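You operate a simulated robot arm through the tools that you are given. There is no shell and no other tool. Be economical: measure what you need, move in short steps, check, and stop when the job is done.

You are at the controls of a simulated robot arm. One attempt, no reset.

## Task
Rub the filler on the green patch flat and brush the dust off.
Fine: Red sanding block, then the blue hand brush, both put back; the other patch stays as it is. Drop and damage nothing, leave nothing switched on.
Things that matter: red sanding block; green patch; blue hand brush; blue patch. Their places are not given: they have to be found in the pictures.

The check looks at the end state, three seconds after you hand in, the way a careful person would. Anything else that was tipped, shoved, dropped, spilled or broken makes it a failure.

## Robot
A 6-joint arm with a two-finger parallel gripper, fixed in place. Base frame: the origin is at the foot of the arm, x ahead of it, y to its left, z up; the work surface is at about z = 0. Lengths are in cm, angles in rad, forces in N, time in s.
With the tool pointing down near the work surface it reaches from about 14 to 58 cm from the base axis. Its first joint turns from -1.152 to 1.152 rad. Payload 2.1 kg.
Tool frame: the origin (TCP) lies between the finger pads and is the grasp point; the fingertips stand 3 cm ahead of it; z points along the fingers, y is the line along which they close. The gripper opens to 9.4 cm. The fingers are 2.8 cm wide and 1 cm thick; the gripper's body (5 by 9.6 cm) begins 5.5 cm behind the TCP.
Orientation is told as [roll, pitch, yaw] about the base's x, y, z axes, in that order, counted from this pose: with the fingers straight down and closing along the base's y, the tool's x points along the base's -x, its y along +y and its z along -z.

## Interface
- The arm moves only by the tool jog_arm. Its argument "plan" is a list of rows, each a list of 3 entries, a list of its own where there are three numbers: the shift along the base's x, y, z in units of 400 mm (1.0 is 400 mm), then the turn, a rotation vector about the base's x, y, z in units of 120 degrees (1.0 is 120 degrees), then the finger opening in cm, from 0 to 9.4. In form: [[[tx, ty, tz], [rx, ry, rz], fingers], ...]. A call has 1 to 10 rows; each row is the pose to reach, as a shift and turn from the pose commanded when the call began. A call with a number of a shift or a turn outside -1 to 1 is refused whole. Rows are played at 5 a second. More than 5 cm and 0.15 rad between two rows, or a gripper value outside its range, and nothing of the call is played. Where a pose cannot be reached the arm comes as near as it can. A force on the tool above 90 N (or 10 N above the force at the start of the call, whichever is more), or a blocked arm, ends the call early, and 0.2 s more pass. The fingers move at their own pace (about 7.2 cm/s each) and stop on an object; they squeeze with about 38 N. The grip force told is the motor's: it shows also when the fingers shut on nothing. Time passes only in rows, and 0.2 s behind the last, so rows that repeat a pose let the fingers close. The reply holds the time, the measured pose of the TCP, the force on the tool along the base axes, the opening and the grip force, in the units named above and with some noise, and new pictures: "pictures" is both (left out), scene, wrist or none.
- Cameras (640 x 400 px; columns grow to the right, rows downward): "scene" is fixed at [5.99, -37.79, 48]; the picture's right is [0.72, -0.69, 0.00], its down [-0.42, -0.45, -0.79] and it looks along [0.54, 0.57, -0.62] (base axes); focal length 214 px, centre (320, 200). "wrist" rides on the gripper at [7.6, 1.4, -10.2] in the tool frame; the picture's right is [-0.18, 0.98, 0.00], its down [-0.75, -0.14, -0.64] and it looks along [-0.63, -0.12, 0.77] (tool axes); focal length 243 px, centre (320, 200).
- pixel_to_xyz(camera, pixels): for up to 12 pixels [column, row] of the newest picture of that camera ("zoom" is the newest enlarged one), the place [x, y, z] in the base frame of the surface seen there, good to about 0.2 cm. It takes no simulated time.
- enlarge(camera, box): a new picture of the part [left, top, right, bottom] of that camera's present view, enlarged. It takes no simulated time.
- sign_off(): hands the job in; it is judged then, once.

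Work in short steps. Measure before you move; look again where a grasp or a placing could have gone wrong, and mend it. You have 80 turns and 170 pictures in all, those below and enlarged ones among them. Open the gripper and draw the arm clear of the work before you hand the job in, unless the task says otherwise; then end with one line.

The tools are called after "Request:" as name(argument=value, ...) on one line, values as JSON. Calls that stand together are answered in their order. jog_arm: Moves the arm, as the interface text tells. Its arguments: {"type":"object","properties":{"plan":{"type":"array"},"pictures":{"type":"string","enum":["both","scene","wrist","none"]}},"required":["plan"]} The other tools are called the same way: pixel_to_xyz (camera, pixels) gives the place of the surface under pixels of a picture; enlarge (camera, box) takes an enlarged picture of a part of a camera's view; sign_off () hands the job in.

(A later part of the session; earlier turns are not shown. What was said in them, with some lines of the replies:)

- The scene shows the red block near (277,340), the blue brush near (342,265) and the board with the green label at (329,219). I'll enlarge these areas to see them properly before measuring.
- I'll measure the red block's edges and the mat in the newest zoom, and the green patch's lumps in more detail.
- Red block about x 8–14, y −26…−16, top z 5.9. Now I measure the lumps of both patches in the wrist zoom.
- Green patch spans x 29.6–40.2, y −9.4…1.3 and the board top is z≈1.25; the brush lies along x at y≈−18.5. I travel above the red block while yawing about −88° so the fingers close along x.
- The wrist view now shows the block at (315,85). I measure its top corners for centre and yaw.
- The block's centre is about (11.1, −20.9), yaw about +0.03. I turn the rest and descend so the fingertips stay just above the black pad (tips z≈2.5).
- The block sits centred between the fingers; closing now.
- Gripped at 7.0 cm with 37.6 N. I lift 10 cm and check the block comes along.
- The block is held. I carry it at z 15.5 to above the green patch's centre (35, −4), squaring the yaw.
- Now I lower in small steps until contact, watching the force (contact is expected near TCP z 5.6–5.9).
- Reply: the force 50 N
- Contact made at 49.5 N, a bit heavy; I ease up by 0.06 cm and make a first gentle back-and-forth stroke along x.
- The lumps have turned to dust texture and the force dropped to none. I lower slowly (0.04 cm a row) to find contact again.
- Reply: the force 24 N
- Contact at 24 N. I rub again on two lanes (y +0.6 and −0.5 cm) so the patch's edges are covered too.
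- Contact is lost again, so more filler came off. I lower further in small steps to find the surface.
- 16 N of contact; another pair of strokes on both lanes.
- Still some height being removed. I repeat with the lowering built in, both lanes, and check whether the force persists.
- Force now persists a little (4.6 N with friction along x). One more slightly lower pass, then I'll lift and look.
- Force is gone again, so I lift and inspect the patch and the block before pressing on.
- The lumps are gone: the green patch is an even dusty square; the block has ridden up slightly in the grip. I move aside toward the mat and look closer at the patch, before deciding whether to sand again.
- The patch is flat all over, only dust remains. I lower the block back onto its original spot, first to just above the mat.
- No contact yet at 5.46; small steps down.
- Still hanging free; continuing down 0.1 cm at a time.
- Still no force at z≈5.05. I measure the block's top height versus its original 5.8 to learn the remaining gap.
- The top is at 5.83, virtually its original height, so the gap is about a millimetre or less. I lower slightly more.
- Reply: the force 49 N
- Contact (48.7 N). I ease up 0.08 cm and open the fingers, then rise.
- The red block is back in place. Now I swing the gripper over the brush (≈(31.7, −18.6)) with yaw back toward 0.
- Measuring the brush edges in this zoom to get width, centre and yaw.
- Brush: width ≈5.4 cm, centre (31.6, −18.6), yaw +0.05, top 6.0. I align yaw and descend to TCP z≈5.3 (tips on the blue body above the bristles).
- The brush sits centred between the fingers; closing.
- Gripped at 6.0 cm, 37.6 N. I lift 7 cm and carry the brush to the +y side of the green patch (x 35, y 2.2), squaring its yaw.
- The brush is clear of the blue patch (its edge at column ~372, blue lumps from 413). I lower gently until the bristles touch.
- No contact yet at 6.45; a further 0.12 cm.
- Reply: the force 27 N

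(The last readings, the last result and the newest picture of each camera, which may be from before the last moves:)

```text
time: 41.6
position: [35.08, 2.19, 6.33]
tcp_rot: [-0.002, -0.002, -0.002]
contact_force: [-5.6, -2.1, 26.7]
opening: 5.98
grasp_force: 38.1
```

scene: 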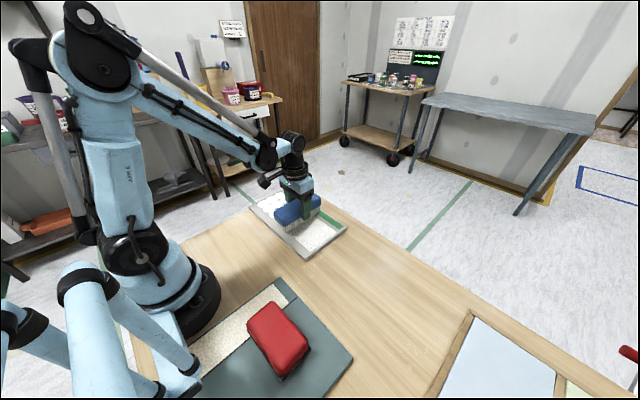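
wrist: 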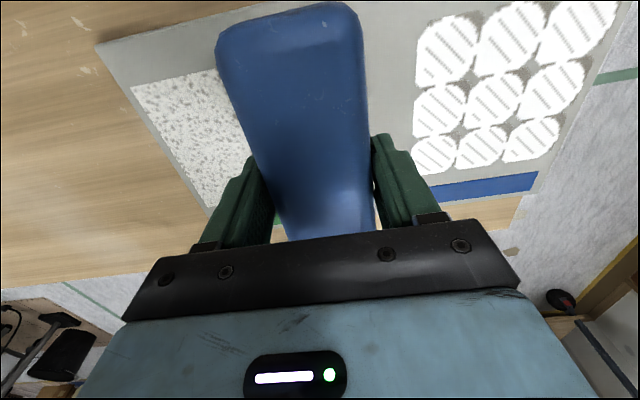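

Bristles touch at 26.7 N. I ease by 0.04 cm and sweep toward −y, off the near edge of the board.

Request:
jog_arm(plan=[[[0, 0, 0.001], [0, 0, 0], 3.5], [[0, -0.04, 0.001], [0, 0, 0], 3.5], [[0, -0.08, 0.001], [0, 0, 0], 3.5], [[0, -0.12, 0.001], [0, 0, 0], 3.5], [[0, -0.16, 0.001], [0, 0, 0], 3.5], [[0, -0.2, 0.001], [0, 0, 0], 3.5], [[0, -0.24, 0.001], [0, 0, 0], 3.5], [[0, -0.28, 0.001], [0, 0, 0], 3.5], [[0, -0.32, 0.001], [0, 0, 0], 3.5], [[0, -0.38, 0.001], [0, 0, 0], 3.5]])

Request:
enlarge(camera="scene", box=[250, 180, 380, 262])

```text
time: 43.8
position: [35.08, -13.22, 6.42]
tcp_rot: [0.0, 0.0, -0.002]
contact_force: [0.1, -0.3, -1.7]
opening: 6.0
grasp_force: 38.0
```

scene: 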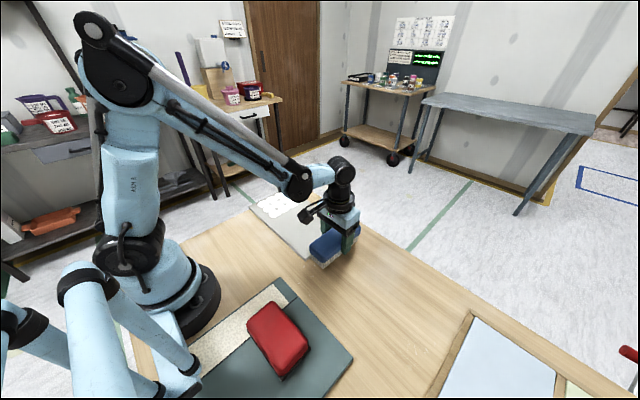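
wrist: 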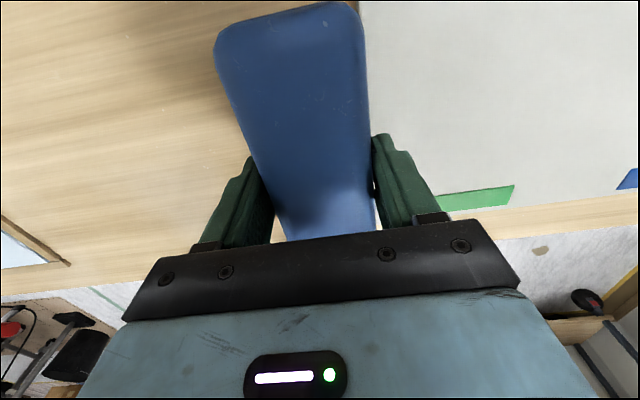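

```text
4.88 times, centred on (315, 221) of scene
```

zoom: 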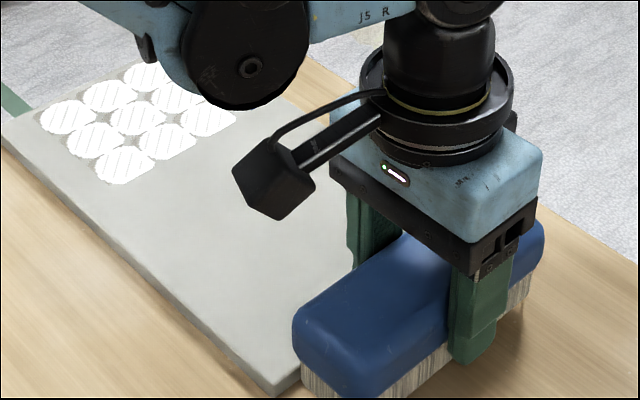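

The patch looks clean after one sweep. I lift the brush and carry it back over its spot, then inspect the whole board.

Request:
jog_arm(plan=[[[0, -0.03, 0.06], [0, 0, 0], 3.5], [[-0.03, -0.08, 0.12], [0, 0, 0.012], 3.5], [[-0.085, -0.133, 0.12], [0, 0, 0.024], 3.5], [[-0.085, -0.133, 0.12], [0, 0, 0.024], 3.5]])

Request:
enlarge(camera="scene", box=[240, 180, 370, 262])

Request:
enlarge(camera="wrist", box=[320, 0, 640, 200])

```text
time: 44.8
position: [31.7, -18.52, 11.25]
tcp_rot: [0.0, 0.0, 0.05]
contact_force: [-0.2, -0.6, -2.0]
opening: 5.96
grasp_force: 38.3
```

scene: 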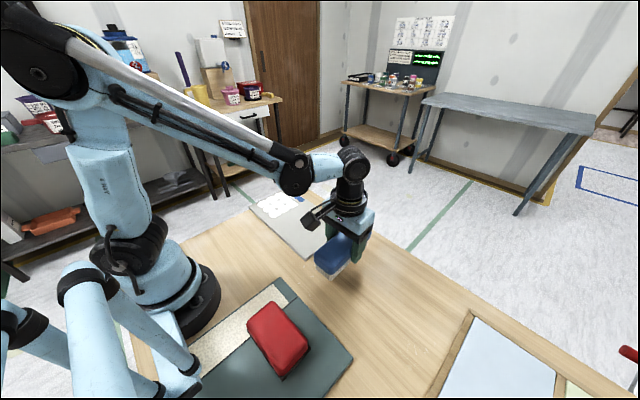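
wrist: 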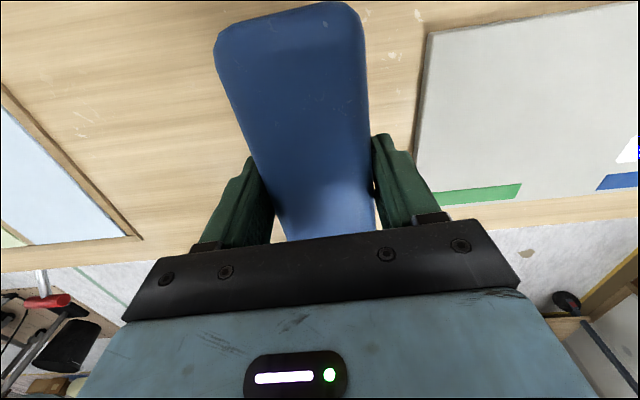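

```text
4.88 times, centred on (305, 221) of scene
```

zoom: 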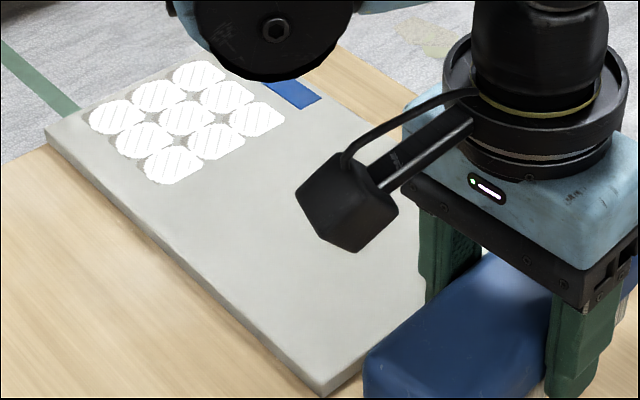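

```text
2.00 times, centred on (480, 100) of wrist
```

zoom: 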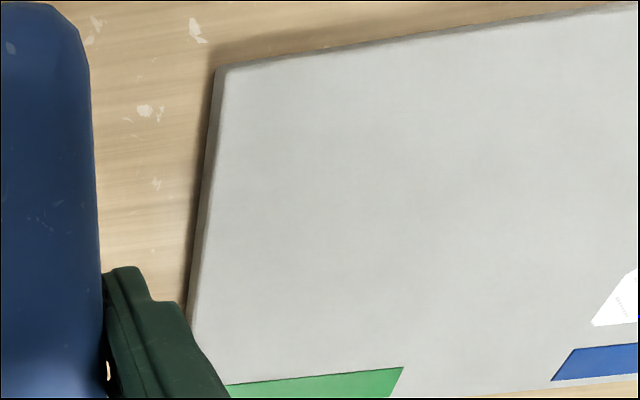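

The board is completely clean at the green patch, the blue patch untouched. I lower the brush to its old spot: 5.92 cm below is the original height, so first 5.4 cm.

Request:
jog_arm(plan=[[[0, 0, -0.06], [0, 0, 0], 3.5], [[0, 0, -0.11], [0, 0, 0], 3.5], [[0, 0, -0.135], [0, 0, 0], 3.5], [[0, 0, -0.143], [0, 0, 0], 3.5], [[0, 0, -0.143], [0, 0, 0], 3.5]], pictures="none")

```text
time: 46.0
position: [31.6, -18.47, 5.57]
tcp_rot: [0.0, 0.0, 0.048]
contact_force: [0.1, 0.8, -2.2]
opening: 5.98
grasp_force: 37.8
```

Not in contact yet; on down by 0.2 cm in fine steps.

Request:
jog_arm(plan=[[[0, 0, -0.0025], [0, 0, 0], 3.5], [[0, 0, -0.005], [0, 0, 0], 3.5], [[0, 0, -0.005], [0, 0, 0], 3.5]], pictures="none")

```text
time: 46.8
position: [31.63, -18.39, 5.26]
tcp_rot: [0.0, 0.001, 0.049]
contact_force: [0.3, -0.2, -2.4]
opening: 6.0
grasp_force: 37.6
```

Still free; I correct y by −0.25 cm (net command offset) and go down another 0.1 cm.

Request:
jog_arm(plan=[[[0, -0.006, 0], [0, 0, 0], 3.5], [[0, -0.006, -0.002], [0, 0, 0], 3.5], [[0, -0.006, -0.003], [0, 0, 0], 3.5], [[0, -0.006, -0.003], [0, 0, 0], 3.5]], pictures="none")

```text
time: 47.8
position: [31.63, -18.62, 5.19]
tcp_rot: [-0.003, 0.0, 0.049]
contact_force: [-0.6, 0.5, -1.7]
opening: 5.98
grasp_force: 37.5
```

Request:
jog_arm(plan=[[[0, 0, -0.0015], [0, 0, 0], 3.5], [[0, 0, -0.003], [0, 0, 0], 3.5], [[0, 0, -0.003], [0, 0, 0], 3.5]], pictures="none")

```text
time: 48.6
position: [31.66, -18.52, 5.17]
tcp_rot: [-0.001, 0.0, 0.049]
contact_force: [0.0, 0.4, -1.1]
opening: 5.97
grasp_force: 37.8
```

Weight reading eased slightly (−1.1 N); one more millimetre down.

Request:
jog_arm(plan=[[[0, 0, -0.0015], [0, 0, 0], 3.5], [[0, 0, -0.0025], [0, 0, 0], 3.5], [[0, 0, -0.0025], [0, 0, 0], 3.5]], pictures="none")

```text
time: 49.4
position: [31.59, -18.59, 5.0]
tcp_rot: [-0.001, 0.0, 0.048]
contact_force: [-3.9, 4.6, 27.0]
opening: 5.98
grasp_force: 37.9
```

Contact at 27 N. I ease up 0.04 cm, open, and rise clear.

Request:
jog_arm(plan=[[[0, 0, 0.001], [0, 0, 0], 3.5], [[0, 0, 0.001], [0, 0, 0], 7.5], [[0, 0, 0.001], [0, 0, 0], 9.4], [[0, 0, 0.001], [0, 0, 0], 9.4], [[0, 0, 0.06], [0, 0, 0], 9.4], [[0, 0, 0.16], [0, 0, 0], 9.4], [[0, 0, 0.27], [0, 0, 0], 9.4], [[0, 0, 0.38], [0, 0, 0], 9.4], [[-0.05, 0.05, 0.48], [0, 0, 0], 9.4], [[-0.1, 0.1, 0.56], [0, 0, 0], 9.4]])

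Request:
enlarge(camera="scene", box=[180, 180, 400, 318])

Request:
enlarge(camera="wrist", box=[200, 0, 520, 200])

```text
time: 51.6
position: [27.85, -14.38, 27.32]
tcp_rot: [-0.002, -0.002, 0.048]
contact_force: [0.4, 0.0, -0.7]
opening: 9.39
grasp_force: 0.1
```

scene: 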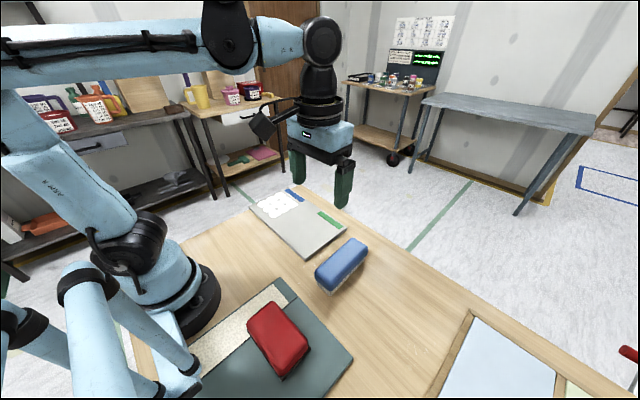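
wrist: 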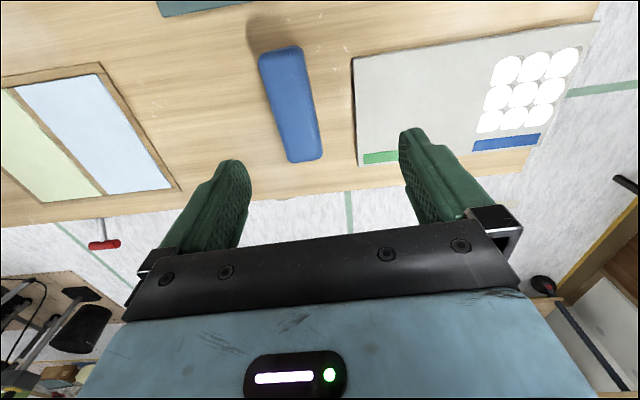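

```text
2.90 times, centred on (290, 249) of scene
```

zoom: 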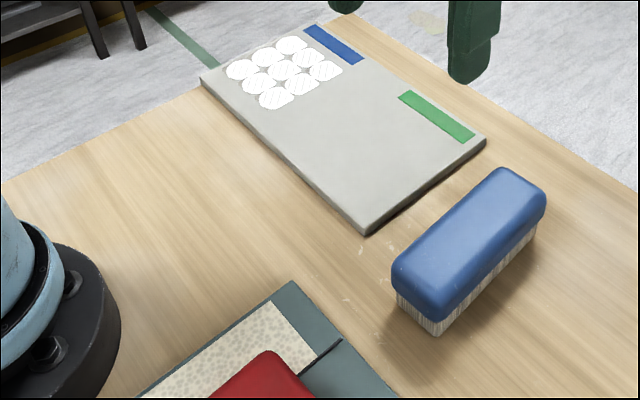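

```text
2.00 times, centred on (360, 100) of wrist
```

zoom: 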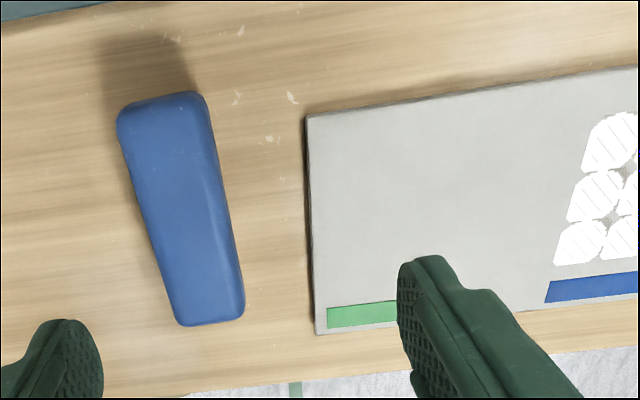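

The green patch is flat and clean, the blue patch intact, both tools stand where they were, and the gripper is open and clear. I hand in.

Request:
sign_off()

```text
The job is handed in.
```

The green patch is sanded flat and brushed clean, the red sanding block and blue brush are back in their places, and the blue patch was not touched.
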